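You operate a simulated robot arm through the tools that you are given. There is no shell and no other tool. Be economical: measure what you need, move in short steps, check, and stop when the job is done.

Carry out the task below with a simulated robot arm. There is one attempt and no reset: what you move stays moved.

## Task
Run the black bolt's nut back up and park the bolt on the magnet tray.
Fine: direction switch to UP; holder switch on HOLD for the run, back to FREE once it stops; at most two presses of the start button; magnet switch, torque dial and the other bolts end as they began.
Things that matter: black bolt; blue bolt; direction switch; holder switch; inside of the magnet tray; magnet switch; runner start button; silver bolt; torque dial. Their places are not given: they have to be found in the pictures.

It is judged by the outcome, as a careful person would: the job done as asked, and still so three seconds after it is handed in. It fails if anything else is knocked over, pushed out of place, dropped, spilled or broken.

## Robot
A 6-joint arm with a two-finger parallel gripper, fixed in place. Base frame: the origin is at the foot of the arm, x ahead of it, y to its left, z up; the work surface is at about z = 86. Readings come in cm, degrees, newtons and seconds.
With the tool pointing down near the work surface it reaches from about 26 to 68 cm from the base axis. Its first joint turns from -66.0 to 66.0 degrees. Payload 2.9 kg.
Tool frame: the origin (TCP) lies between the finger pads and is the grasp point; the fingertips stand 3 cm ahead of it; z points along the fingers, y is the line along which they close. Largest opening 11 cm; finger width 2, thickness 1; the body of the gripper, 4.8 by 11.2 cm, starts 5.5 cm behind the TCP.
Orientation is that of the tool frame in the base frame, as [roll, pitch, yaw] about the fixed x, y, z axes, in that order (R = Rz(yaw) Ry(pitch) Rx(roll)). With the fingers straight down and closing along the base's y, the tool's x points along the base's -x, its y along +y and its z along -z.

## Interface
- The arm moves only by the tool apply_moves. Its argument "steps" is a list that holds one entry, the list of rows, each a list of 7 numbers: the shift along the base's x, y, z in cm, then the turn, a rotation vector about the base's x, y, z in degrees, then the finger opening in cm, from 0 to 11. In form: [[[dx, dy, dz, rx, ry, rz, gripper], ...]]. A call has 1 to 20 rows; each row is the pose to reach, as a shift and turn from the pose commanded when the call began. Rows are played at 5 a second. More than 5 cm and 8.6 degrees between two rows, or a gripper value outside its range, and nothing of the call is played. Where a pose cannot be reached the arm comes as near as it can. A force on the tool above 40 N (or 10 N above the force at the start of the call, whichever is more), or a blocked arm, ends the call early, and 0.2 s more pass. The fingers move at their own pace (about 10.8 cm/s each) and stop on an object; they squeeze with about 33 N. The grip force told is the motor's: it shows also when the fingers shut on nothing. Time passes only in rows, and 0.2 s behind the last, so rows that repeat a pose let the fingers close. The reply holds the time, the measured pose of the TCP, the force on the tool along the base axes, the opening and the grip force, in the units named above and with some noise, with the torque about the TCP (base axes, N m) and any sound that the robot's microphone picked up.
- Cameras (640 x 400 px; columns grow to the right, rows downward): "scene" is fixed at [6.92, 42.21, 139.03]; the picture's right is [-0.84, -0.54, 0.00], its down [-0.27, 0.42, -0.86] and it looks along [0.47, -0.73, -0.50] (base axes); focal length 310 px, centre (320, 200). "wrist" rides on the gripper at [7.2, 1.7, -10.3] in the tool frame; the picture's right is [-0.23, 0.97, 0.00], its down [-0.76, -0.18, -0.62] and it looks along [-0.61, -0.14, 0.78] (tool axes); focal length 222 px, centre (320, 200).
- get_image(camera): a new picture of that camera. No time passes.
- locate(camera, pixels): there is no depth. For up to 12 entries [column, row, z] of the newest picture of that camera ("zoom" is the newest enlarged one), the place [x, y] in the base frame at which the ray of that pixel passes the height z, good to about 0.3 cm. No time passes.
- close_up(camera, box): a new picture of the part [left, top, right, bottom] of that camera's present view, enlarged. No time passes.
- hand_in(): hands the job in; it is judged then, once.

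Go step by step. Measure first, check grasps and placings, and put right what went wrong. The budget is 80 turns and 54 pictures, counting those below and the enlarged ones. Unless the task says otherwise, let go and move clear before handing in, and close with one line.

The tools are called after "Call:" as name(argument=value, ...) on one line, values as JSON. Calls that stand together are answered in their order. apply_moves: Moves the arm, as the interface text tells. Its arguments: {"type":"object","properties":{"steps":{"type":"array"}},"required":["steps"]} The other tools are called the same way: get_image (camera) takes a picture; locate (camera, pixels) gives the place at which the rays of pixels pass given heights; close_up (camera, box) takes an enlarged picture of a part of a camera's view; hand_in () hands the job in.

At the start:

```text
time: 0.0
tool_pos: [35.23, -4.16, 117.45]
ee_rot: [179.9, 0.1, -179.9]
force: [0.5, 0.6, -0.5]
ft_torque: [-0.01, 0.0, 0.03]
grip_width: 11.0
finger_force: 0.1
```

scene: 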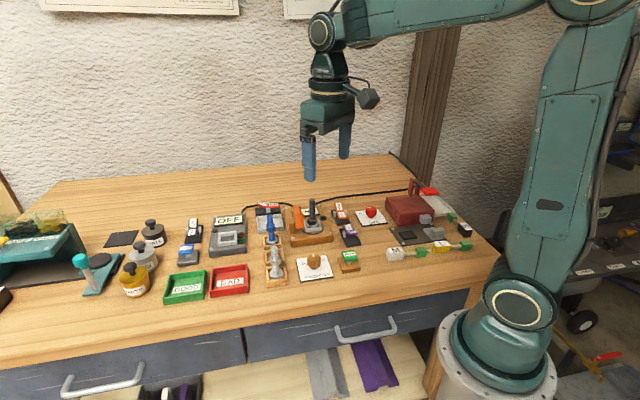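
wrist: 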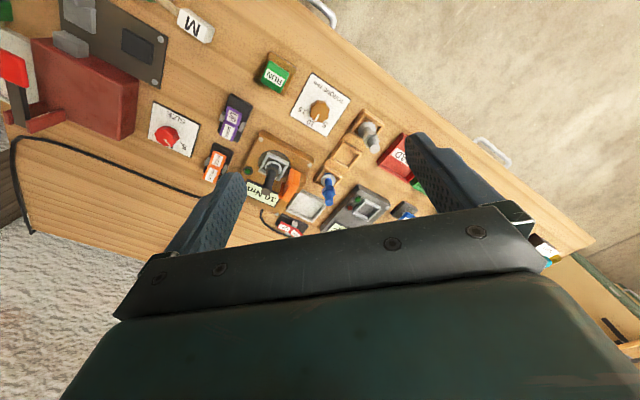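

The scene shows a cluster of fixtures around columns 180-470, rows 180-300. I'll enlarge these parts to identify the bolts, switches, and button.

Call:
close_up(camera="scene", box=[240, 190, 370, 290])

Call:
close_up(camera="scene", box=[160, 190, 290, 300])

Call:
close_up(camera="wrist", box=[190, 60, 430, 240])

```text
4.00 times, centred on (305, 240) of scene
```

zoom: 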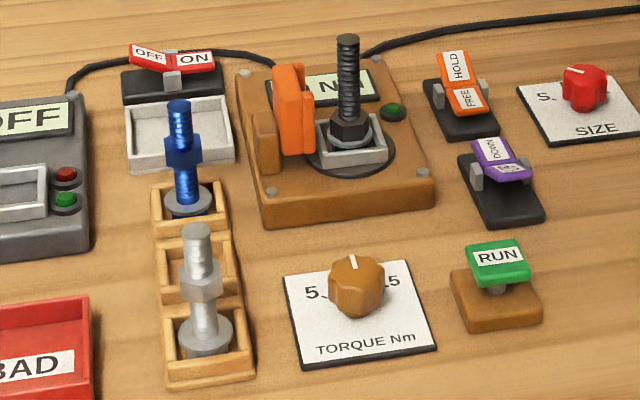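

```text
3.64 times, centred on (225, 245) of scene
```

zoom: 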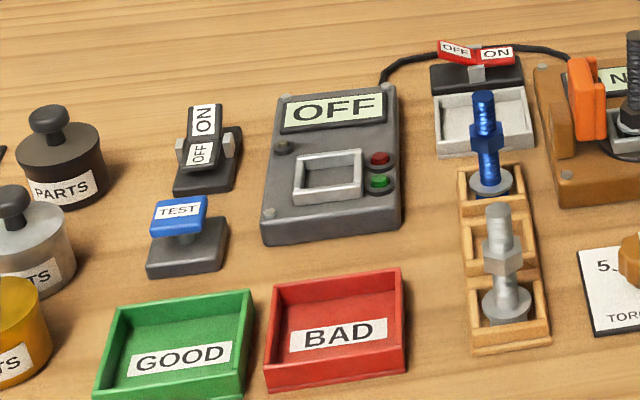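

```text
2.22 times, centred on (310, 150) of wrist
```

zoom: 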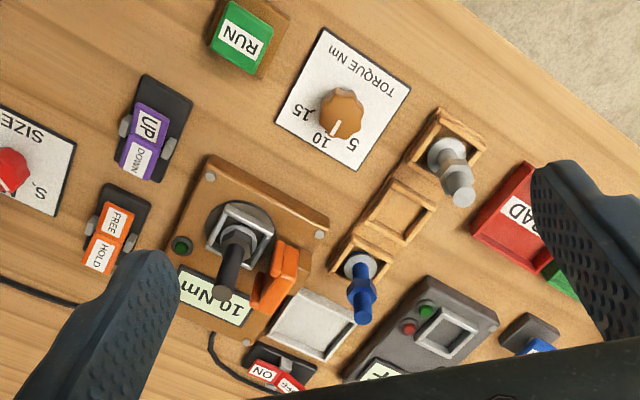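

The rockers seem to show the pressed half lying flat; FREE and possibly UP look pressed. I'll measure the key places from both cameras at a few heights.

Call:
locate(camera="scene", pixels=[[353, 233, 88], [347.5, 227.5, 88], [338.75, 207, 88], [342, 214.5, 88], [349.5, 254, 89], [312, 200, 98], [312.5, 222.5, 90], [270, 224, 86.5], [271, 215, 98], [274, 247, 98], [345, 238, 86], [268, 206, 88]])

Call:
locate(camera="zoom", pixels=[[148, 128, 88], [138, 158, 88], [100, 255, 88], [115, 222, 88], [243, 38, 89], [222, 295, 98], [240, 235, 90], [311, 323, 86.5], [360, 310, 98], [462, 198, 98], [340, 205, 86], [276, 373, 88]])

```text
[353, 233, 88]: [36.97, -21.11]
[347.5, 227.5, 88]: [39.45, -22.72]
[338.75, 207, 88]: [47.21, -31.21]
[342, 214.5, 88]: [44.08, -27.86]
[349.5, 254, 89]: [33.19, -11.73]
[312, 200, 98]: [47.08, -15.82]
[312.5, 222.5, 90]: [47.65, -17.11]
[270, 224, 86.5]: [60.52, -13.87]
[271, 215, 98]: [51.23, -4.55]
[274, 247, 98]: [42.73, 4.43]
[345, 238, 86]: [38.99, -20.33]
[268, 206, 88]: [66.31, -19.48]
```

```text
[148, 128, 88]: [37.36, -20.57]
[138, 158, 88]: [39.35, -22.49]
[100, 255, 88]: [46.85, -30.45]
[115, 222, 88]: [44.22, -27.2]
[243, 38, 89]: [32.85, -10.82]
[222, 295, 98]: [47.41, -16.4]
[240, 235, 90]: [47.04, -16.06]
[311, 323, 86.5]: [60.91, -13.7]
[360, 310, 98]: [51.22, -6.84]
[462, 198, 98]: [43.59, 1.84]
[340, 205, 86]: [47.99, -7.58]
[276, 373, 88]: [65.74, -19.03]
```

Both cameras agree well. I'll move to a closer view above the switches to read their states, closing the fingers on the way.

Call:
apply_moves(steps=[[[0, -4, 0, 0, 0, 0, 6], [0, -8, 0, 0, 0, 0, 3], [-1, -12, -3, 0, 0, 0, 0], [-1.5, -16, -6, 0, 0, 0, 0], [-1.5, -18, -10, 0, 0, 0, 0], [-1.5, -18, -14, 0, 0, 0, 0]]])

Call:
get_image(camera="wrist")

```text
refused: row 3 steps farther than a row can; nothing moved
```

```text
48 pictures are left
```

wrist: 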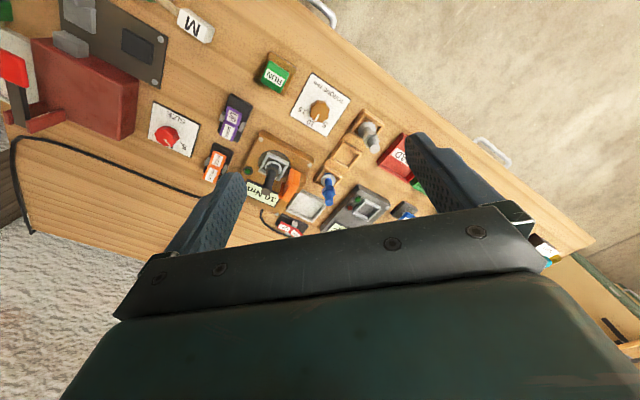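

Row spacing was too large (5 cm limit); resending with shorter steps.

Call:
apply_moves(steps=[[[0, -4, 0, 0, 0, 0, 6], [0, -8, 0, 0, 0, 0, 3], [-1, -12, -2, 0, 0, 0, 0], [-1.5, -15, -5, 0, 0, 0, 0], [-1.5, -18, -8, 0, 0, 0, 0], [-1.5, -18, -11, 0, 0, 0, 0], [-1.5, -18, -14, 0, 0, 0, 0]]])

Call:
get_image(camera="wrist")

Call:
get_image(camera="scene")

```text
time: 1.6
tool_pos: [33.67, -22.12, 103.21]
ee_rot: [-180.0, -0.1, -179.9]
force: [-1.7, 0.5, 0.4]
ft_torque: [-0.03, -0.02, 0.03]
grip_width: 0.04
finger_force: 32.9
```

```text
47 pictures are left
```

wrist: 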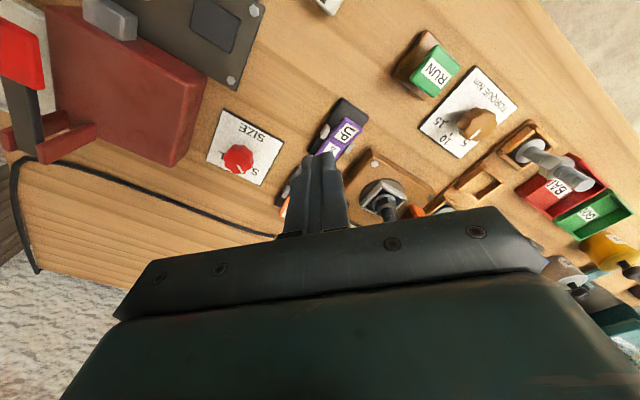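

```text
46 pictures are left
```

scene: 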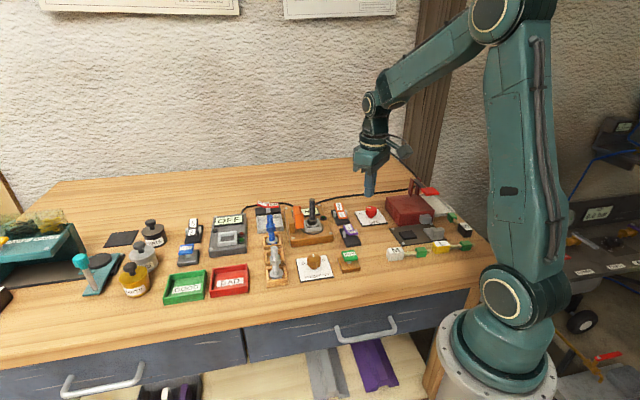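

The fingers hide the switches from here; backing off 8 cm in x will place them in the clear upper part of the view.

Call:
apply_moves(steps=[[[-4, 0, 0, 0, 0, 0, 0], [-8, 0, 0, 0, 0, 0, 0], [-8, 0, 0, 0, 0, 0, 0]]])

Call:
close_up(camera="wrist", box=[220, 100, 480, 260])

Call:
close_up(camera="scene", box=[328, 196, 368, 266])

```text
time: 2.4
tool_pos: [25.69, -22.1, 103.36]
ee_rot: [-179.9, 0.0, 180.0]
force: [-0.6, -0.1, -0.4]
ft_torque: [-0.01, -0.01, -0.01]
grip_width: 0.0
finger_force: 32.6
```

```text
2.46 times, centred on (350, 180) of wrist
```

zoom: 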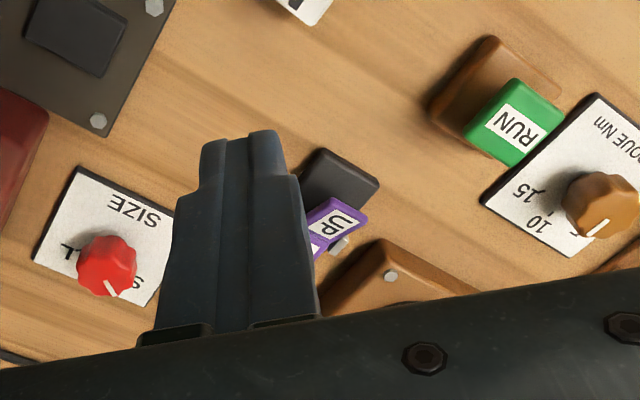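

```text
5.71 times, centred on (348, 231) of scene
```

zoom: 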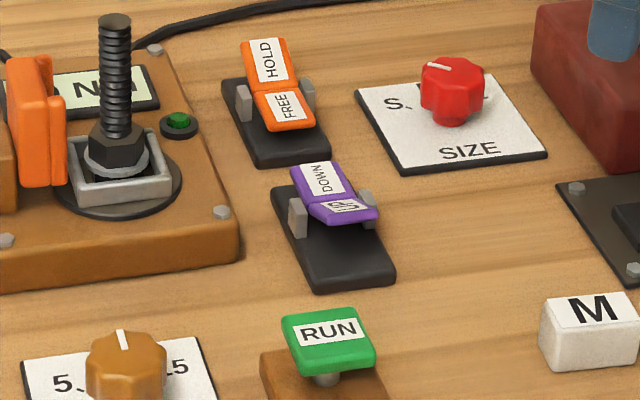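

Comparing the rockers: orange FREE half lies down (HOLD raised), while the purple UP half is raised towards the camera, so it's now on DOWN. I'll turn the gripper to the fixtures' ~-38° layout and hover over the UP end, and locate the red box for clearance.

Call:
apply_moves(steps=[[[2, 0.3, 0, 0, 0, -8, 0], [4, 0.6, 0, 0, 0, -16, 0], [6, 0.9, 0, 0, 0, -24, 0], [8, 1.2, 0, 0, 0, -32, 0], [11.1, 1.6, 0, 0, 0, -38, 0], [11.1, 1.6, -4, 0, 0, -38, 0], [11.1, 1.6, -8, 0, 0, -38, 0], [11.1, 1.6, -8, 0, 0, -38, 0]]])

Call:
close_up(camera="scene", box=[300, 180, 440, 270])

Call:
get_image(camera="wrist")

Call:
locate(camera="scene", pixels=[[387, 198, 92], [391, 222, 86], [415, 183, 97], [371, 210, 88.5]])

```text
time: 4.2
tool_pos: [36.55, -20.44, 95.29]
ee_rot: [180.0, 0.0, 142.0]
force: [0.0, 0.4, 0.4]
ft_torque: [0.01, -0.01, 0.02]
grip_width: 0.03
finger_force: 32.3
```

```text
4.44 times, centred on (370, 225) of scene
```

zoom: 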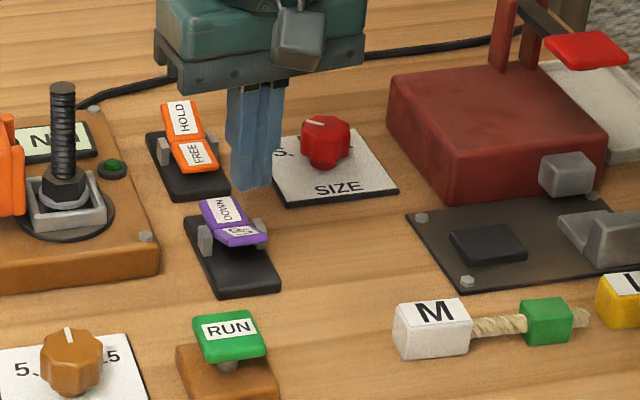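

```text
42 pictures are left
```

wrist: 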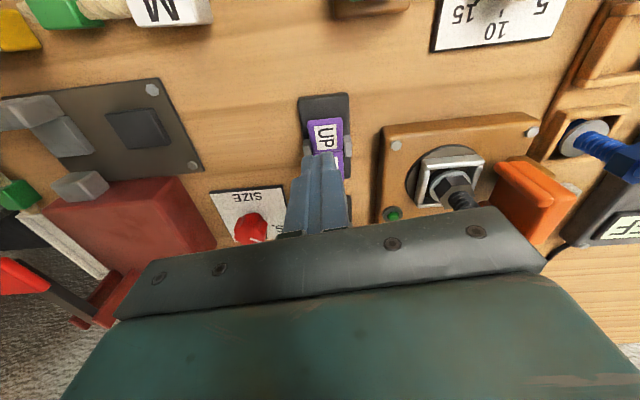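

```text
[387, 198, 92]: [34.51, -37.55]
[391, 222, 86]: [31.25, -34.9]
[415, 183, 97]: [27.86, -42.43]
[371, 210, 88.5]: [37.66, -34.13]
```

The gripper is aligned with the layout. Now pinpointing the UP pad: wrist pixels (325,135) label, (325,118) edge, base end (323,97).

Call:
locate(camera="wrist", pixels=[[325, 135, 88], [325, 135, 89], [325, 119, 89], [323, 97, 86.5], [325, 119, 90], [345, 160, 88]])

Call:
locate(camera="zoom", pixels=[[240, 234, 88], [240, 234, 89], [248, 241, 89], [250, 295, 86], [248, 241, 90], [210, 235, 88]])

```text
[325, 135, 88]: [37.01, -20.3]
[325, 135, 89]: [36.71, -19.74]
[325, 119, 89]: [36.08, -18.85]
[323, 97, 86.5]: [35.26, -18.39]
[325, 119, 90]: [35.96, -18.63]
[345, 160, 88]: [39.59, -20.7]
```

```text
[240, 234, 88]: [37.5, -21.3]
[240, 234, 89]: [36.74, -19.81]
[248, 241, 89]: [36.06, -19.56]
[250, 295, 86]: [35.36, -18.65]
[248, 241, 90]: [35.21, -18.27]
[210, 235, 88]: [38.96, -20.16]
```

UP pad is centred near (36.7, -19.8, 89) from both views. I'll shift over its outer part and press gently down.

Call:
apply_moves(steps=[[[-0.1, 0.9, 0, 0, 0, 0, 0], [-0.1, 0.9, -1.5, 0, 0, 0, 0], [-0.1, 0.9, -2.5, 0, 0, 0, 0], [-0.1, 0.9, -3, 0, 0, 0, 0], [-0.1, 0.9, -3.5, 0, 0, 0, 0], [-0.1, 0.9, -4, 0, 0, 0, 0], [-0.1, 0.9, -4.4, 0, 0, 0, 0]]])

Call:
close_up(camera="scene", box=[300, 180, 440, 270])

```text
time: 5.8
tool_pos: [36.58, -19.63, 91.52]
ee_rot: [180.0, 0.2, 142.0]
force: [-4.7, 1.2, 8.0]
ft_torque: [0.07, 0.21, 0.02]
grip_width: 0.0
finger_force: 32.4
stopped in row 7: the force on the tool passed its limit at 50 N (the readings are from after the stop); the commanded pose is now the measured one
```

```text
4.44 times, centred on (370, 225) of scene
```

zoom: 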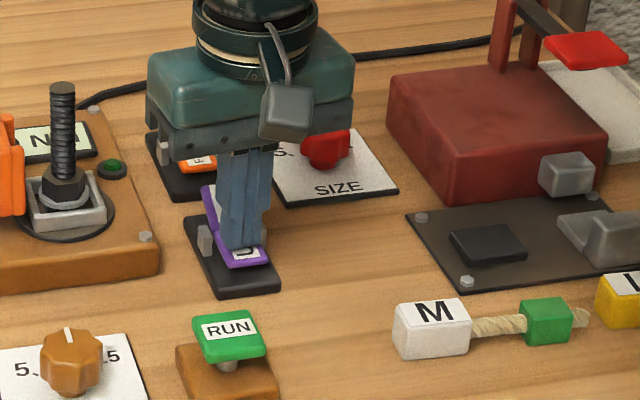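

The UP end is now down (it read purple front lowered, tip at 88.5). Lifting and moving over the HOLD end at about (46.4, -29.8), with a check picture.

Call:
apply_moves(steps=[[[0, 0, 3, 0, 0, 0, 0], [0, 0, 6, 0, 0, 0, 0], [3, -3, 6, 0, 0, 0, 0], [6, -6, 6, 0, 0, 0, 0], [9, -9, 6, 0, 0, 0, 0], [9.9, -10.2, 5, 0, 0, 0, 0], [9.9, -10.2, 4, 0, 0, 0, 0]]])

Call:
close_up(camera="scene", box=[300, 180, 440, 270])

Call:
get_image(camera="wrist")

```text
time: 7.4
tool_pos: [46.65, -30.05, 95.45]
ee_rot: [179.9, 0.2, 142.0]
force: [-0.3, -0.3, -0.4]
ft_torque: [0.0, 0.0, -0.01]
grip_width: 0.0
finger_force: 32.8
```

```text
4.44 times, centred on (370, 225) of scene
```

zoom: 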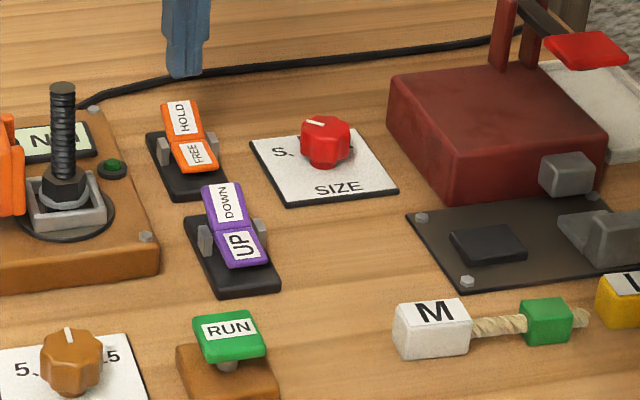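

```text
39 pictures are left
```

wrist: 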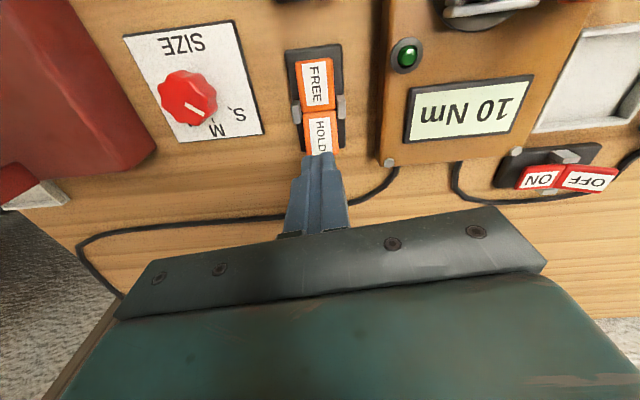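

Direction is now UP, and HOLD label is at wrist (321,135), scene zoom (182,118). I'll locate it precisely.

Call:
locate(camera="wrist", pixels=[[321, 135, 89], [321, 135, 89.5], [321, 135, 90], [320, 152, 90], [323, 110, 88]])

Call:
locate(camera="zoom", pixels=[[182, 118, 89], [182, 118, 89.5], [182, 118, 90], [179, 102, 90], [190, 138, 88]])

```text
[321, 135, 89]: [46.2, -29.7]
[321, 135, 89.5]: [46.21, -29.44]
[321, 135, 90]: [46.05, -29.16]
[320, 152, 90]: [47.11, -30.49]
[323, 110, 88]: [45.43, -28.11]
```

```text
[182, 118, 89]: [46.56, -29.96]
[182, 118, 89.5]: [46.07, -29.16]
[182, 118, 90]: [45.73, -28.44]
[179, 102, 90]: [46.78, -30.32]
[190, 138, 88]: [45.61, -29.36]
```

The tool is over the HOLD pad's outer half. Pressing down.

Call:
apply_moves(steps=[[[0, 0, -1.5, 0, 0, 0, 0], [0, 0, -2.5, 0, 0, 0, 0], [0, 0, -3, 0, 0, 0, 0], [0, 0, -3.5, 0, 0, 0, 0], [0, 0, -3.9, 0, 0, 0, 0], [0, 0, -4.2, 0, 0, 0, 0]]])

Call:
apply_moves(steps=[[[0, 0, 3, 0, 0, 0, 0], [0, 0, 6, 0, 0, 0, 0], [0, 0, 8, 0, 0, 0, 0]]])

Call:
close_up(camera="scene", box=[270, 180, 410, 270])

```text
time: 8.8
tool_pos: [46.67, -29.67, 91.53]
ee_rot: [179.8, 0.3, 142.0]
force: [-3.2, 2.9, 17.3]
ft_torque: [0.17, 0.24, -0.08]
grip_width: 0.01
finger_force: 33.2
```

```text
time: 9.6
tool_pos: [46.68, -29.84, 99.3]
ee_rot: [179.9, 0.0, 142.0]
force: [-0.1, 1.0, -0.2]
ft_torque: [0.01, -0.01, 0.01]
grip_width: 0.0
finger_force: 33.2
```

```text
4.44 times, centred on (340, 225) of scene
```

zoom: 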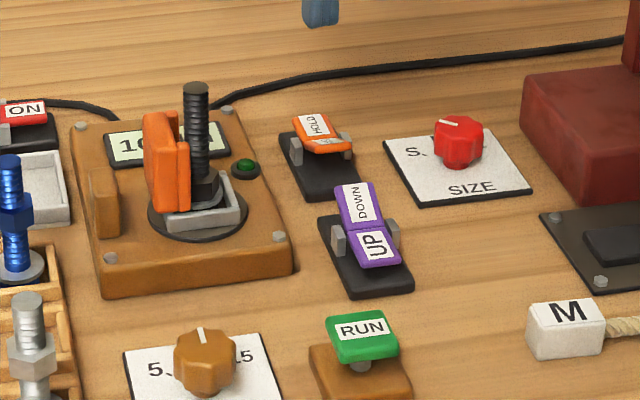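

HOLD is down and the orange jaw now bears on the bolt's nut/bolt. Next: move over RUN at about (32.7, -10.6, 90).

Call:
apply_moves(steps=[[[-2.8, 3.85, 0, 0, 0, 0, 0], [-5.6, 7.7, 0, 0, 0, 0, 0], [-8.4, 11.5, 0, 0, 0, 0, 0], [-11.2, 15.4, 0, 0, 0, 0, 0], [-14, 19.2, 0, 0, 0, 0, 0], [-14, 19.2, -3, 0, 0, 0, 0], [-14, 19.2, -3, 0, 0, 0, 0]]])

Call:
get_image(camera="wrist")

Call:
close_up(camera="scene", box=[270, 180, 410, 270])

```text
time: 11.2
tool_pos: [32.52, -10.55, 96.28]
ee_rot: [180.0, 0.2, 142.1]
force: [-0.3, -0.6, -0.3]
ft_torque: [-0.02, 0.03, 0.03]
grip_width: 0.02
finger_force: 32.8
```

```text
37 pictures are left
```

wrist: 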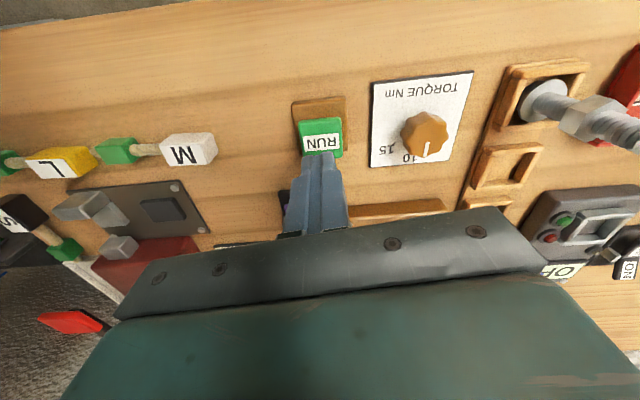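

```text
4.44 times, centred on (340, 225) of scene
```

zoom: 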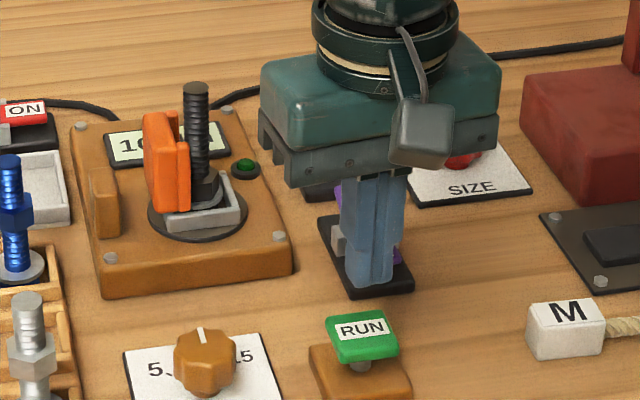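

Call:
locate(camera="wrist", pixels=[[321, 138, 89], [321, 138, 90]])

Call:
locate(camera="zoom", pixels=[[362, 334, 89], [362, 334, 90]])

```text
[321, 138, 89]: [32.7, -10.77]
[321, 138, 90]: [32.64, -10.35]
```

```text
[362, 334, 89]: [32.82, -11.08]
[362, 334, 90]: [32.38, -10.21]
```

RUN is centred at (32.6, -10.5, ~89.6) and I'm directly above it. Pressing once, then releasing in the same call.

Call:
apply_moves(steps=[[[0, 0, -2, 0, 0, 0, 0], [0, 0, -3.3, 0, 0, 0, 0], [0, 0, -3.8, 0, 0, 0, 0], [0, 0, -4.3, 0, 0, 0, 0], [0, 0, -4.6, 0, 0, 0, 0], [0, 0, -2.5, 0, 0, 0, 0], [0, 0, 0, 0, 0, 0, 0]]])

Call:
close_up(camera="scene", box=[270, 180, 410, 270])

```text
time: 12.8
tool_pos: [32.48, -10.59, 96.32]
ee_rot: [180.0, 0.3, 142.0]
force: [0.4, 0.8, -0.4]
ft_torque: [0.01, 0.01, 0.03]
grip_width: 0.0
finger_force: 33.4
heard: click
```

```text
4.44 times, centred on (340, 225) of scene
```

zoom: 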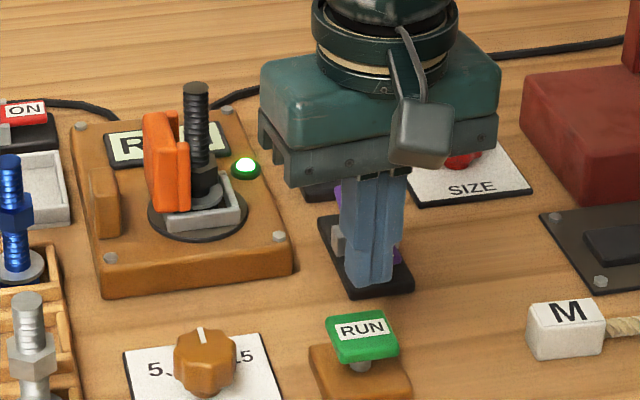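

The lamp is lit (zoom (245,165)), the display reads R..., and the nut is starting to rise. I'll wait in place, lifting slightly.

Call:
apply_moves(steps=[[[0, 0, 2, 0, 0, 0, 0], [0, 0, 4, 0, 0, 0, 0], [0, 0, 4, 0, 0, 0, 0], [0, 0, 4, 0, 0, 0, 0], [0, 0, 4, 0, 0, 0, 0], [0, 0, 4, 0, 0, 0, 0], [0, 0, 4, 0, 0, 0, 0], [0, 0, 4, 0, 0, 0, 0], [0, 0, 4, 0, 0, 0, 0], [0, 0, 4, 0, 0, 0, 0], [0, 0, 4, 0, 0, 0, 0], [0, 0, 4, 0, 0, 0, 0], [0, 0, 4, 0, 0, 0, 0], [0, 0, 4, 0, 0, 0, 0], [0, 0, 4, 0, 0, 0, 0], [0, 0, 4, 0, 0, 0, 0], [0, 0, 4, 0, 0, 0, 0], [0, 0, 4, 0, 0, 0, 0], [0, 0, 4, 0, 0, 0, 0], [0, 0, 4, 0, 0, 0, 0]]])

Call:
close_up(camera="scene", box=[270, 180, 410, 270])

```text
time: 17.0
tool_pos: [32.55, -10.69, 100.3]
ee_rot: [180.0, 0.2, 142.0]
force: [0.7, -0.2, -0.5]
ft_torque: [0.0, 0.0, 0.01]
grip_width: 0.01
finger_force: 33.7
```

```text
4.44 times, centred on (340, 225) of scene
```

zoom: 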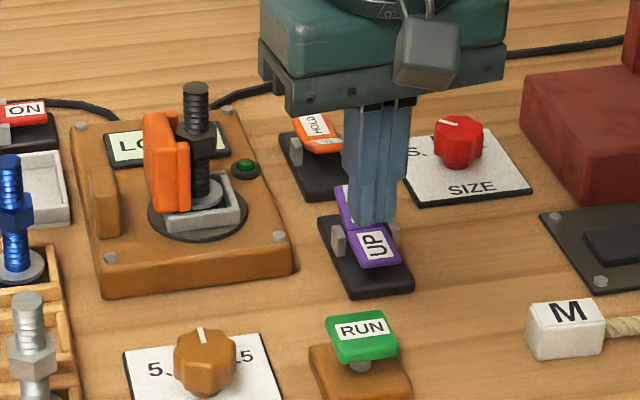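

The nut is up near the bolt's middle/upper part, lamp off, display "LO…" – run has stopped. Moving over the FREE end of the holder switch.

Call:
apply_moves(steps=[[[2.8, -4, 0, 0, 0, 0, 0], [5.6, -8, 0, 0, 0, 0, 0], [8.4, -12.2, 0, 0, 0, 0, 0], [11.1, -16.3, 0, 0, 0, 0, 0], [11.1, -16.3, -4, 0, 0, 0, 0], [11.1, -16.3, -4, 0, 0, 0, 0]]])

Call:
close_up(camera="scene", box=[270, 180, 410, 270])

Call:
get_image(camera="wrist")

```text
refused: row 3 steps farther than a row can; nothing moved
```

```text
4.44 times, centred on (340, 225) of scene
```

zoom: 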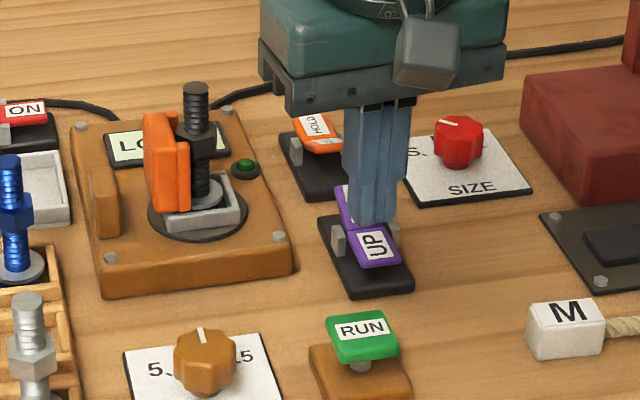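

```text
32 pictures are left
```

wrist: 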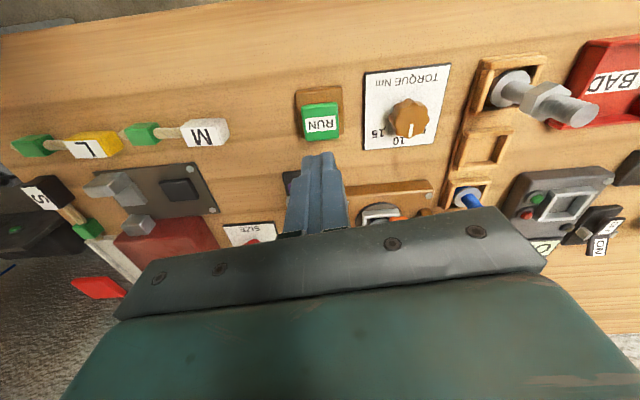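

A row was slightly too long, so nothing moved. Resending with smaller steps.

Call:
apply_moves(steps=[[[2.2, -3.3, 0, 0, 0, 0, 0], [4.4, -6.6, 0, 0, 0, 0, 0], [6.6, -9.8, 0, 0, 0, 0, 0], [8.8, -13, 0, 0, 0, 0, 0], [11.1, -16.3, 0, 0, 0, 0, 0], [11.1, -16.3, -4, 0, 0, 0, 0], [11.1, -16.3, -4, 0, 0, 0, 0]]])

Call:
get_image(camera="wrist")

Call:
close_up(camera="scene", box=[250, 180, 390, 270])

```text
time: 18.6
tool_pos: [43.58, -26.89, 96.24]
ee_rot: [-180.0, 0.2, 142.0]
force: [0.1, -0.4, 0.7]
ft_torque: [0.04, 0.02, 0.0]
grip_width: 0.0
finger_force: 32.9
```

```text
31 pictures are left
```

wrist: 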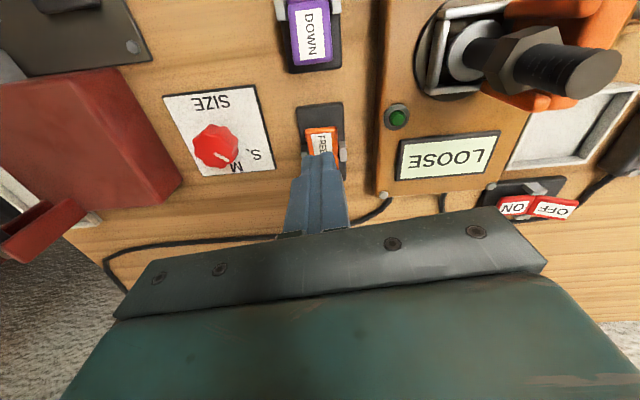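

```text
4.44 times, centred on (320, 225) of scene
```

zoom: 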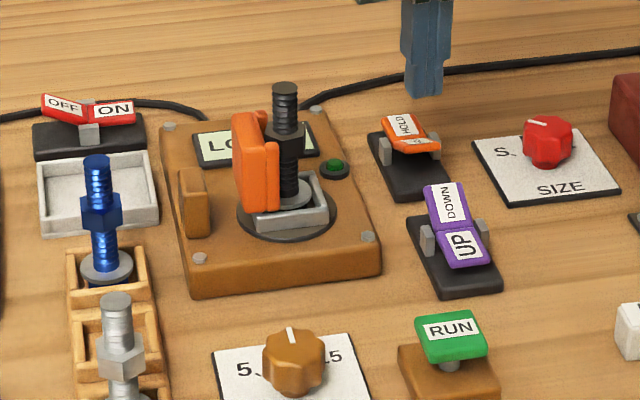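

Display reads LOOSE – the run succeeded. Locating the FREE pad (wrist (321,143), zoom (415,144)).

Call:
locate(camera="wrist", pixels=[[321, 143, 89], [321, 143, 89.5], [321, 128, 89.5]])

Call:
locate(camera="zoom", pixels=[[415, 145, 89], [415, 145, 89.5], [420, 152, 89.5]])

```text
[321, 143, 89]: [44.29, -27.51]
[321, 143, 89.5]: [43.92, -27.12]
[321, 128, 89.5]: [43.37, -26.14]
```

```text
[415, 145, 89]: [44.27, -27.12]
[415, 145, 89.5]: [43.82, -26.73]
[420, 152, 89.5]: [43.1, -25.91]
```

FREE pad centre ≈ (44.0, -27.1, 89.3) with the tool slightly outward of it – ideal. Pressing and lifting.

Call:
apply_moves(steps=[[[0, 0, -2, 0, 0, 0, 0], [0, 0, -3.3, 0, 0, 0, 0], [0, 0, -3.8, 0, 0, 0, 0], [0, 0, -4.3, 0, 0, 0, 0], [0, 0, -4.7, 0, 0, 0, 0], [0, 0, -4.9, 0, 0, 0, 0]]])

Call:
apply_moves(steps=[[[0, 0, 3, 0, 0, 0, 0], [0, 0, 7, 0, 0, 0, 0], [-3, 1, 11, 0, 0, 0, 3], [-5, 2, 15, 0, 0, 0, 5], [-5, 2, 15, 0, 0, 0, 5]]])

Call:
close_up(camera="scene", box=[250, 180, 390, 270])

Call:
get_image(camera="wrist")

```text
time: 20.0
tool_pos: [43.69, -26.94, 91.48]
ee_rot: [179.9, 0.2, 142.0]
force: [-5.2, 2.9, 15.3]
ft_torque: [0.11, 0.24, 0.08]
grip_width: 0.03
finger_force: 33.0
```

```text
refused: row 3 steps farther than a row can; nothing moved
```

```text
4.44 times, centred on (320, 225) of scene
```

zoom: 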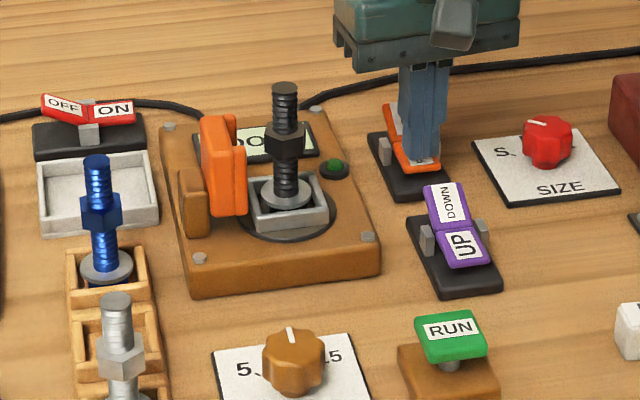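

```text
28 pictures are left
```

wrist: 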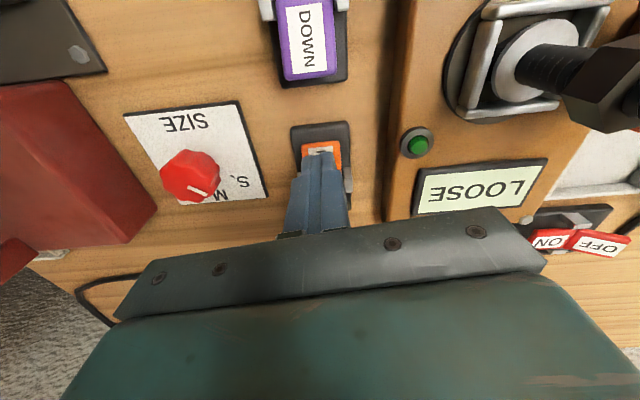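

The jaw has retracted and the holder reads FREE; the second call was refused for step size. Lifting off now and viewing the bolt.

Call:
apply_moves(steps=[[[0, 0, 3, 0, 0, 0, 0], [0, 0, 7, 0, 0, 0, 0], [0, 0, 11, 0, 0, 0, 2], [-3, 3, 13, 0, 0, 0, 5], [-6, 6, 13, 0, 0, 0, 5], [-8, 9, 13, 0, 0, 0, 5], [-8, 9, 13, 0, 0, 0, 5]]])

Call:
close_up(camera="scene", box=[255, 190, 345, 250])

Call:
get_image(camera="wrist")

```text
time: 21.6
tool_pos: [35.84, -17.88, 104.3]
ee_rot: [-180.0, 0.2, 142.0]
force: [0.5, 0.2, 0.1]
ft_torque: [0.01, -0.02, -0.01]
grip_width: 4.99
finger_force: 0.1
```

```text
6.67 times, centred on (300, 220) of scene
```

zoom: 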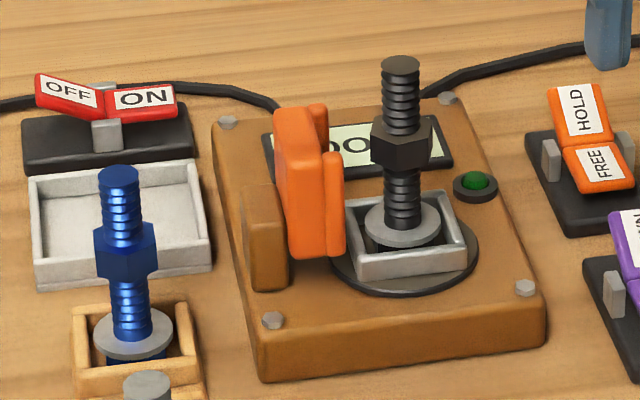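

```text
26 pictures are left
```

wrist: 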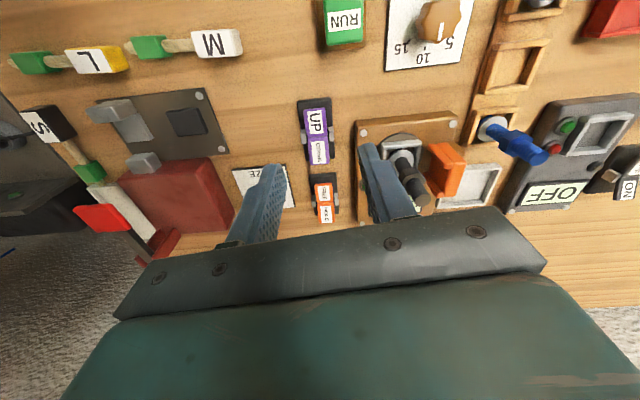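

Magnet switch is on ON (flat), UP and FREE are set. Next I measure the bolt: top at scene zoom (400,63), nut top (402,118), nut bottom (402,172), washer (402,222).

Call:
locate(camera="zoom", pixels=[[400, 63, 97], [400, 63, 98], [402, 125, 94], [402, 125, 95], [402, 165, 92], [402, 218, 89], [402, 218, 88.5], [330, 165, 92], [122, 220, 86.5], [120, 178, 98]])

Call:
locate(camera="wrist", pixels=[[419, 201, 97], [419, 201, 98], [402, 157, 89], [402, 157, 88.5], [472, 184, 86.5]])

Call:
close_up(camera="wrist", box=[350, 110, 510, 220])

```text
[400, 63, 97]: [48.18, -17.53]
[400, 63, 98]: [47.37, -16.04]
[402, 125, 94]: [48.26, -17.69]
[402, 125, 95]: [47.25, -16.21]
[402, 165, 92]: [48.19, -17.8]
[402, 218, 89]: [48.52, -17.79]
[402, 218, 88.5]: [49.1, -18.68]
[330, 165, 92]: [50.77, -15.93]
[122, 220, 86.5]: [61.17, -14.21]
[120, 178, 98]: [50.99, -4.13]
```

```text
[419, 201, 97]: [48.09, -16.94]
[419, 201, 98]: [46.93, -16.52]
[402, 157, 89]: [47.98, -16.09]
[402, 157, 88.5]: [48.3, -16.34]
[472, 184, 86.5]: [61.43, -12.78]
```

```text
3.64 times, centred on (430, 165) of wrist
```

zoom: 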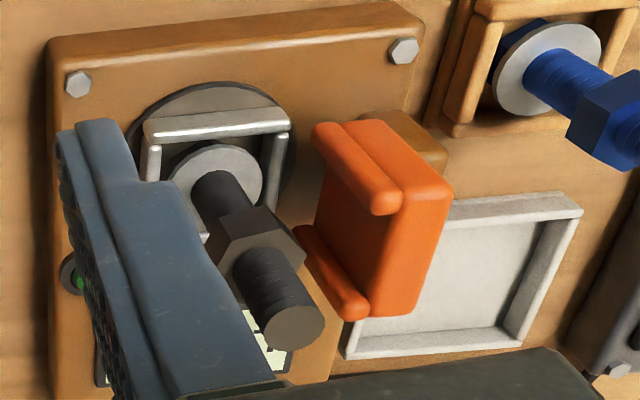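

Bolt axis ≈ (47.9, -16.8), top ≈ 97.4, nut ≈ 92.6–94.4, washer ≈ 89.6. I'll grip the upper shaft above the nut, with the fingers closing along the layout axis so that they stay clear of the orange jaw: turn +90° and hover.

Call:
apply_moves(steps=[[[1.1, 0.1, 1, 0, 0, 8.2, 5], [2.2, 0.2, 1.5, 0, 0, 16.4, 5], [3.3, 0.3, 1.5, 0, 0, 24.6, 5], [4.4, 0.4, 1.5, 0, 0, 32.8, 5], [5.5, 0.5, 1.5, 0, 0, 41, 5], [6.6, 0.6, 1.5, 0, 0, 49.2, 5], [7.7, 0.7, 1.5, 0, 0, 57.4, 5], [8.8, 0.8, 1.5, 0, 0, 65.6, 5], [9.9, 0.9, 1.5, 0, 0, 73.8, 5], [11, 1, 1.5, 0, 0, 82, 5], [12.1, 1.1, 1.5, 0, 0, 90, 5], [12.1, 1.1, 1.5, 0, 0, 90, 5]]])

Call:
get_image(camera="wrist")

Call:
close_up(camera="scene", box=[245, 150, 375, 250])

```text
time: 24.2
tool_pos: [47.84, -16.76, 105.81]
ee_rot: [179.8, 0.2, -127.9]
force: [-0.4, 0.2, 0.0]
ft_torque: [0.01, 0.01, 0.02]
grip_width: 5.02
finger_force: 0.0
```

```text
24 pictures are left
```

wrist: 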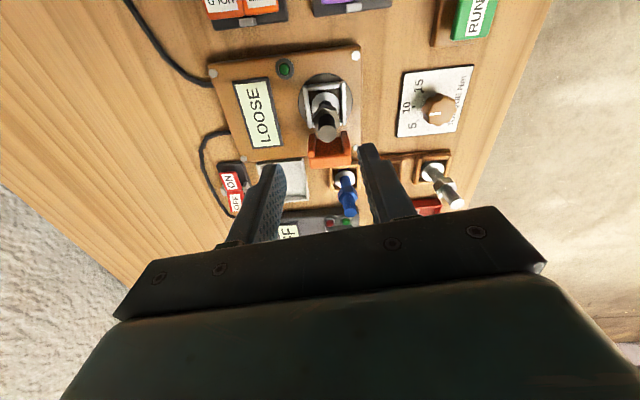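

```text
4.00 times, centred on (310, 200) of scene
```

zoom: 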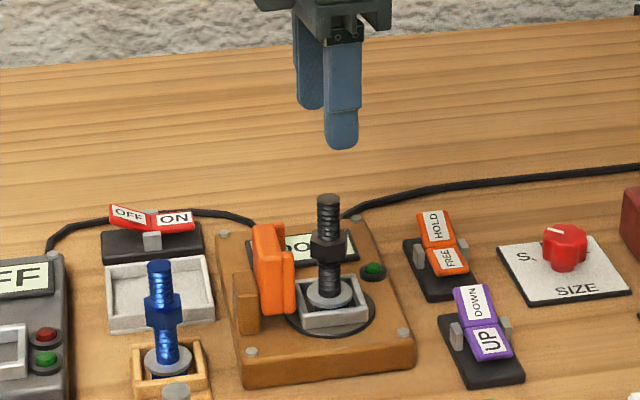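

Clear view of the bolt top at wrist (327,128) and tray at (285,180). Checking the axis.

Call:
locate(camera="wrist", pixels=[[327, 130, 97.4], [327, 130, 96.8], [325, 97, 89.5], [285, 181, 86.5], [260, 166, 88], [303, 162, 88], [307, 200, 88], [268, 202, 88]])

Call:
locate(camera="zoom", pixels=[[328, 199, 97.4], [328, 199, 96.8], [330, 295, 89.5], [160, 290, 86.5], [106, 268, 88], [205, 258, 88], [214, 310, 88], [108, 325, 88]])

Call:
close_up(camera="wrist", box=[220, 60, 380, 220])

```text
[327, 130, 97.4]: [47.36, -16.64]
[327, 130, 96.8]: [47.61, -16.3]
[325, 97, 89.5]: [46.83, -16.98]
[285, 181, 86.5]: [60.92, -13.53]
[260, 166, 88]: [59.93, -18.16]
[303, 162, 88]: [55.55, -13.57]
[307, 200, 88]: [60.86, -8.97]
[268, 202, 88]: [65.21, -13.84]
```

```text
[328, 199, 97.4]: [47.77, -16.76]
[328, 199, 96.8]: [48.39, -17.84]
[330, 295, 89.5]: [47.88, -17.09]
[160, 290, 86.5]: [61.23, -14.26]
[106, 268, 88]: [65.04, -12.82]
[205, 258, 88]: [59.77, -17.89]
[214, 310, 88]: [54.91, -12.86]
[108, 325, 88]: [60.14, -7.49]
```

```text
2.50 times, centred on (300, 140) of wrist
```

zoom: 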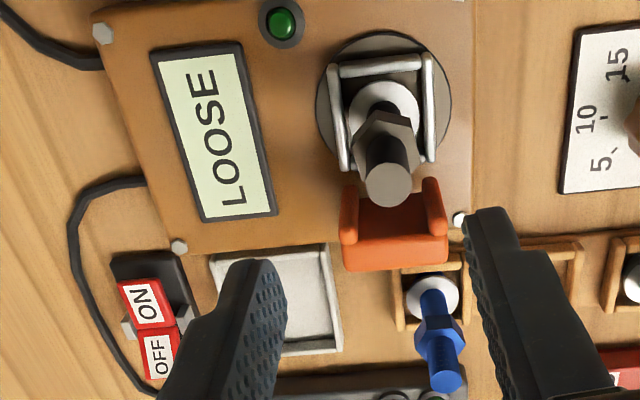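

Axis ≈ (47.65, -16.65), tray centre ≈ (60.6, -13.6). Descending over the upper shaft, open 5 cm, stopping tips just above the nut.

Call:
apply_moves(steps=[[[-0.2, 0.15, -3, 0, 0, 0, 5], [-0.2, 0.15, -6, 0, 0, 0, 5], [-0.2, 0.15, -7.8, 0, 0, 0, 5], [-0.2, 0.15, -7.8, 0, 0, 0, 5]]])

Call:
close_up(camera="scene", box=[265, 170, 355, 240])

Call:
close_up(camera="wrist", box=[220, 60, 420, 240])

```text
time: 25.2
tool_pos: [47.54, -16.61, 97.98]
ee_rot: [-180.0, 0.2, -128.1]
force: [0.0, 0.0, -0.6]
ft_torque: [0.01, -0.01, 0.03]
grip_width: 5.01
finger_force: 0.1
```

```text
5.71 times, centred on (310, 205) of scene
```

zoom: 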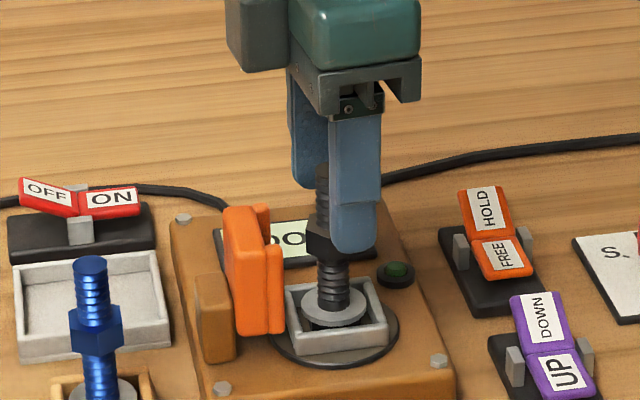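

```text
2.22 times, centred on (320, 150) of wrist
```

zoom: 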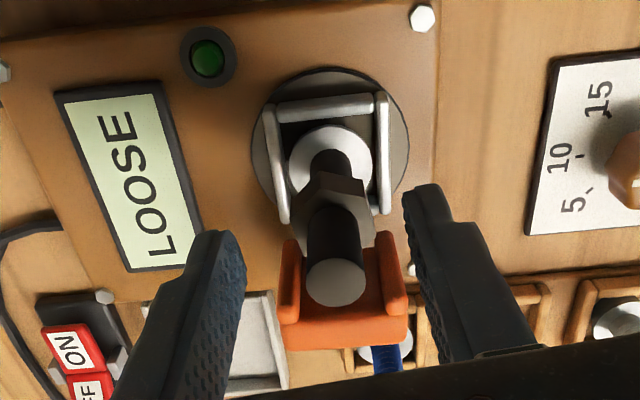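

Tips are just above the nut, but the bolt is ~0.3 cm towards the jaw side of the finger plane (zoom: fingers' mid x≈331 vs bolt 322). Shifting slightly and closing.

Call:
apply_moves(steps=[[[0.17, 0.25, 0, 0, 0, 0, 5], [0.17, 0.25, 0, 0, 0, 0, 3], [0.17, 0.25, 0, 0, 0, 0, 2], [0.17, 0.25, 0, 0, 0, 0, 0.5], [0.17, 0.25, 0, 0, 0, 0, 0.5], [0.17, 0.25, 0, 0, 0, 0, 0.5]]])

Call:
close_up(camera="scene", box=[265, 170, 355, 240])

```text
time: 26.6
tool_pos: [47.84, -16.52, 98.04]
ee_rot: [179.9, 0.2, -127.9]
force: [0.9, 0.8, 0.3]
ft_torque: [0.02, 0.03, -0.01]
grip_width: 1.5
finger_force: 32.5
```

```text
5.71 times, centred on (310, 205) of scene
```

zoom: 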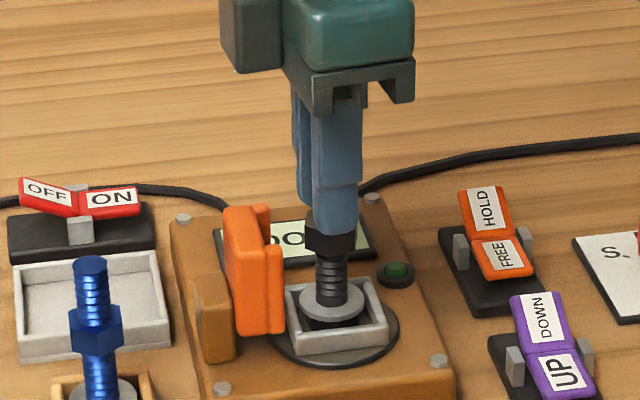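

The shaft is held (opening 1.5 cm, 32 N), bolt upright. Lifting straight up slowly.

Call:
apply_moves(steps=[[[0, 0, 1, 0, 0, 0, 0.5], [0, 0, 2.5, 0, 0, 0, 0.5], [0, 0, 5, 0, 0, 0, 0.5], [0, 0, 8, 0, 0, 0, 0.5], [0, 0, 8, 0, 0, 0, 0.5]]])

Call:
close_up(camera="scene", box=[245, 140, 375, 240])

```text
time: 27.8
tool_pos: [47.78, -16.37, 106.1]
ee_rot: [-180.0, 0.2, -127.9]
force: [0.0, -0.5, -2.1]
ft_torque: [-0.01, 0.0, -0.01]
grip_width: 1.5
finger_force: 33.7
```

```text
4.00 times, centred on (310, 190) of scene
```

zoom: 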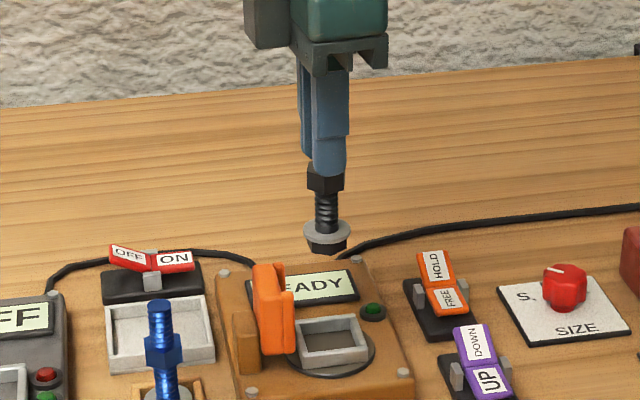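

Bolt lifted cleanly, hanging straight. Raising 3 cm more and carrying it over the tray centre.

Call:
apply_moves(steps=[[[0, 0, 3, 0, 0, 0, 0.5], [2.5, 0.55, 3, 0, 0, 0, 0.5], [5, 1.1, 3, 0, 0, 0, 0.5], [7.5, 1.6, 3, 0, 0, 0, 0.5], [10, 2.2, 3, 0, 0, 0, 0.5], [12.8, 2.8, 3, 0, 0, 0, 0.5], [12.8, 2.8, 0, 0, 0, 0, 0.5], [12.8, 2.8, -3, 0, 0, 0, 0.5], [12.8, 2.8, -5, 0, 0, 0, 0.5], [12.8, 2.8, -5, 0, 0, 0, 0.5]]])

Call:
close_up(camera="scene", box=[225, 150, 335, 240])

Call:
get_image(camera="wrist")

```text
time: 30.0
tool_pos: [60.56, -13.58, 101.11]
ee_rot: [180.0, 0.2, -128.0]
force: [-0.4, 0.6, -1.6]
ft_torque: [-0.02, 0.02, 0.01]
grip_width: 1.49
finger_force: 33.1
```

```text
4.44 times, centred on (280, 195) of scene
```

zoom: 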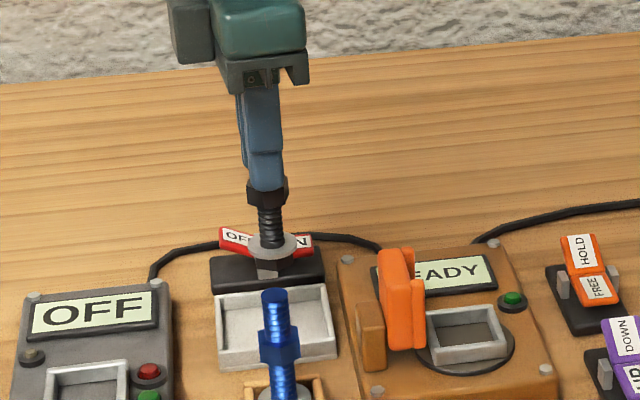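

```text
16 pictures are left
```

wrist: 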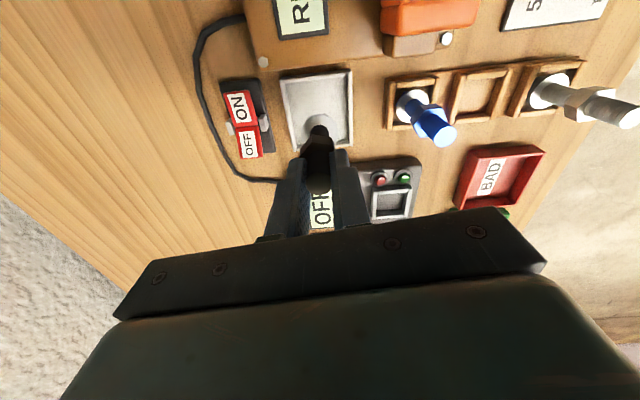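

Bolt hangs above the far part of the tray in the scene view (parallax with height). Re-measuring the tray rim from both views.

Call:
locate(camera="wrist", pixels=[[281, 76, 87.5], [350, 71, 87.5], [353, 145, 87.5], [295, 151, 87.5]])

Call:
locate(camera="zoom", pixels=[[213, 297, 87.5], [325, 285, 87.5], [337, 344, 87.5], [218, 356, 87.5], [267, 275, 91]])

```text
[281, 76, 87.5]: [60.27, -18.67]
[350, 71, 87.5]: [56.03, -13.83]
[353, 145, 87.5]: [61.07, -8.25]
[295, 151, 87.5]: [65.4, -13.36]
```

```text
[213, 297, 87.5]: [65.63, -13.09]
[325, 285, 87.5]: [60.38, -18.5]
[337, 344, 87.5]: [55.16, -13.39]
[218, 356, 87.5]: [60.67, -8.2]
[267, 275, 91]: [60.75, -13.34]
```

Tray centre ≈ (60.6, -13.4): the bolt is directly over it. Lowering in small steps until contact.

Call:
apply_moves(steps=[[[0, 0.1, -1.5, 0, 0, 0, 0.5], [0, 0.1, -3, 0, 0, 0, 0.5], [0, 0.1, -3.5, 0, 0, 0, 0.5], [0, 0.1, -3.8, 0, 0, 0, 0.5], [0, 0.1, -3.8, 0, 0, 0, 0.5]]])

Call:
close_up(camera="scene", box=[225, 150, 335, 240])

```text
time: 31.2
tool_pos: [60.43, -13.64, 97.23]
ee_rot: [180.0, 0.2, -128.1]
force: [-0.4, 0.4, -1.5]
ft_torque: [0.02, 0.01, -0.02]
grip_width: 1.49
finger_force: 33.0
```

```text
4.44 times, centred on (280, 195) of scene
```

zoom: 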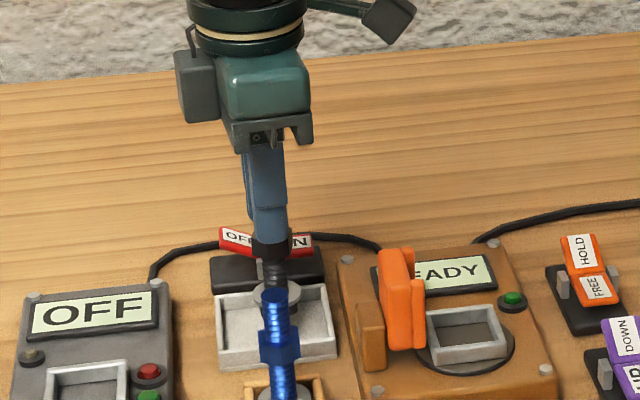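

No contact yet (force unchanged at -1.5 N). Continuing down in 0.15 cm steps.

Call:
apply_moves(steps=[[[0, 0, -0.2, 0, 0, 0, 0.5], [0, 0, -0.4, 0, 0, 0, 0.5], [0, 0, -0.55, 0, 0, 0, 0.5], [0, 0, -0.55, 0, 0, 0, 0.5]]])

```text
time: 32.2
tool_pos: [60.55, -13.52, 96.73]
ee_rot: [180.0, 0.3, -127.9]
force: [0.2, -0.3, -2.0]
ft_torque: [-0.02, 0.01, -0.01]
grip_width: 1.5
finger_force: 33.1
```

Call:
apply_moves(steps=[[[0, 0, -0.15, 0, 0, 0, 0.5], [0, 0, -0.3, 0, 0, 0, 0.5], [0, 0, -0.3, 0, 0, 0, 0.5]]])

Call:
close_up(camera="wrist", box=[230, 40, 430, 200])

```text
time: 33.0
tool_pos: [60.6, -13.53, 96.41]
ee_rot: [180.0, 0.2, -128.0]
force: [0.3, 0.4, -1.5]
ft_torque: [0.05, -0.01, 0.01]
grip_width: 1.5
finger_force: 33.0
```

```text
2.50 times, centred on (330, 120) of wrist
```

zoom: 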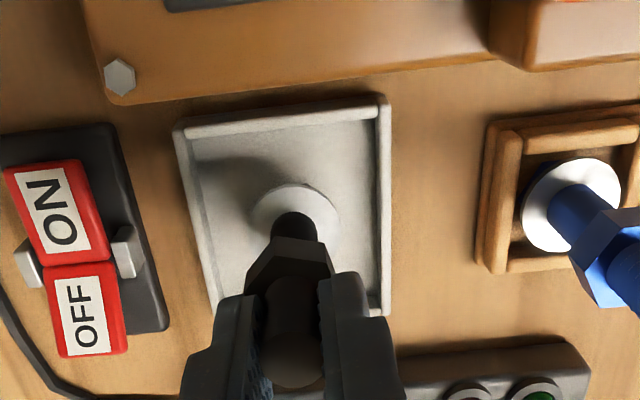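

Still not touching (force -1.5 N). Continuing down.

Call:
apply_moves(steps=[[[0, 0, -0.15, 0, 0, 0, 0.5], [0, 0, -0.3, 0, 0, 0, 0.5], [0, 0, -0.3, 0, 0, 0, 0.5]]])

```text
time: 33.8
tool_pos: [60.59, -13.51, 95.98]
ee_rot: [179.8, 0.2, -128.0]
force: [0.1, 0.0, -2.7]
ft_torque: [-0.01, 0.01, -0.01]
grip_width: 1.49
finger_force: 33.0
```

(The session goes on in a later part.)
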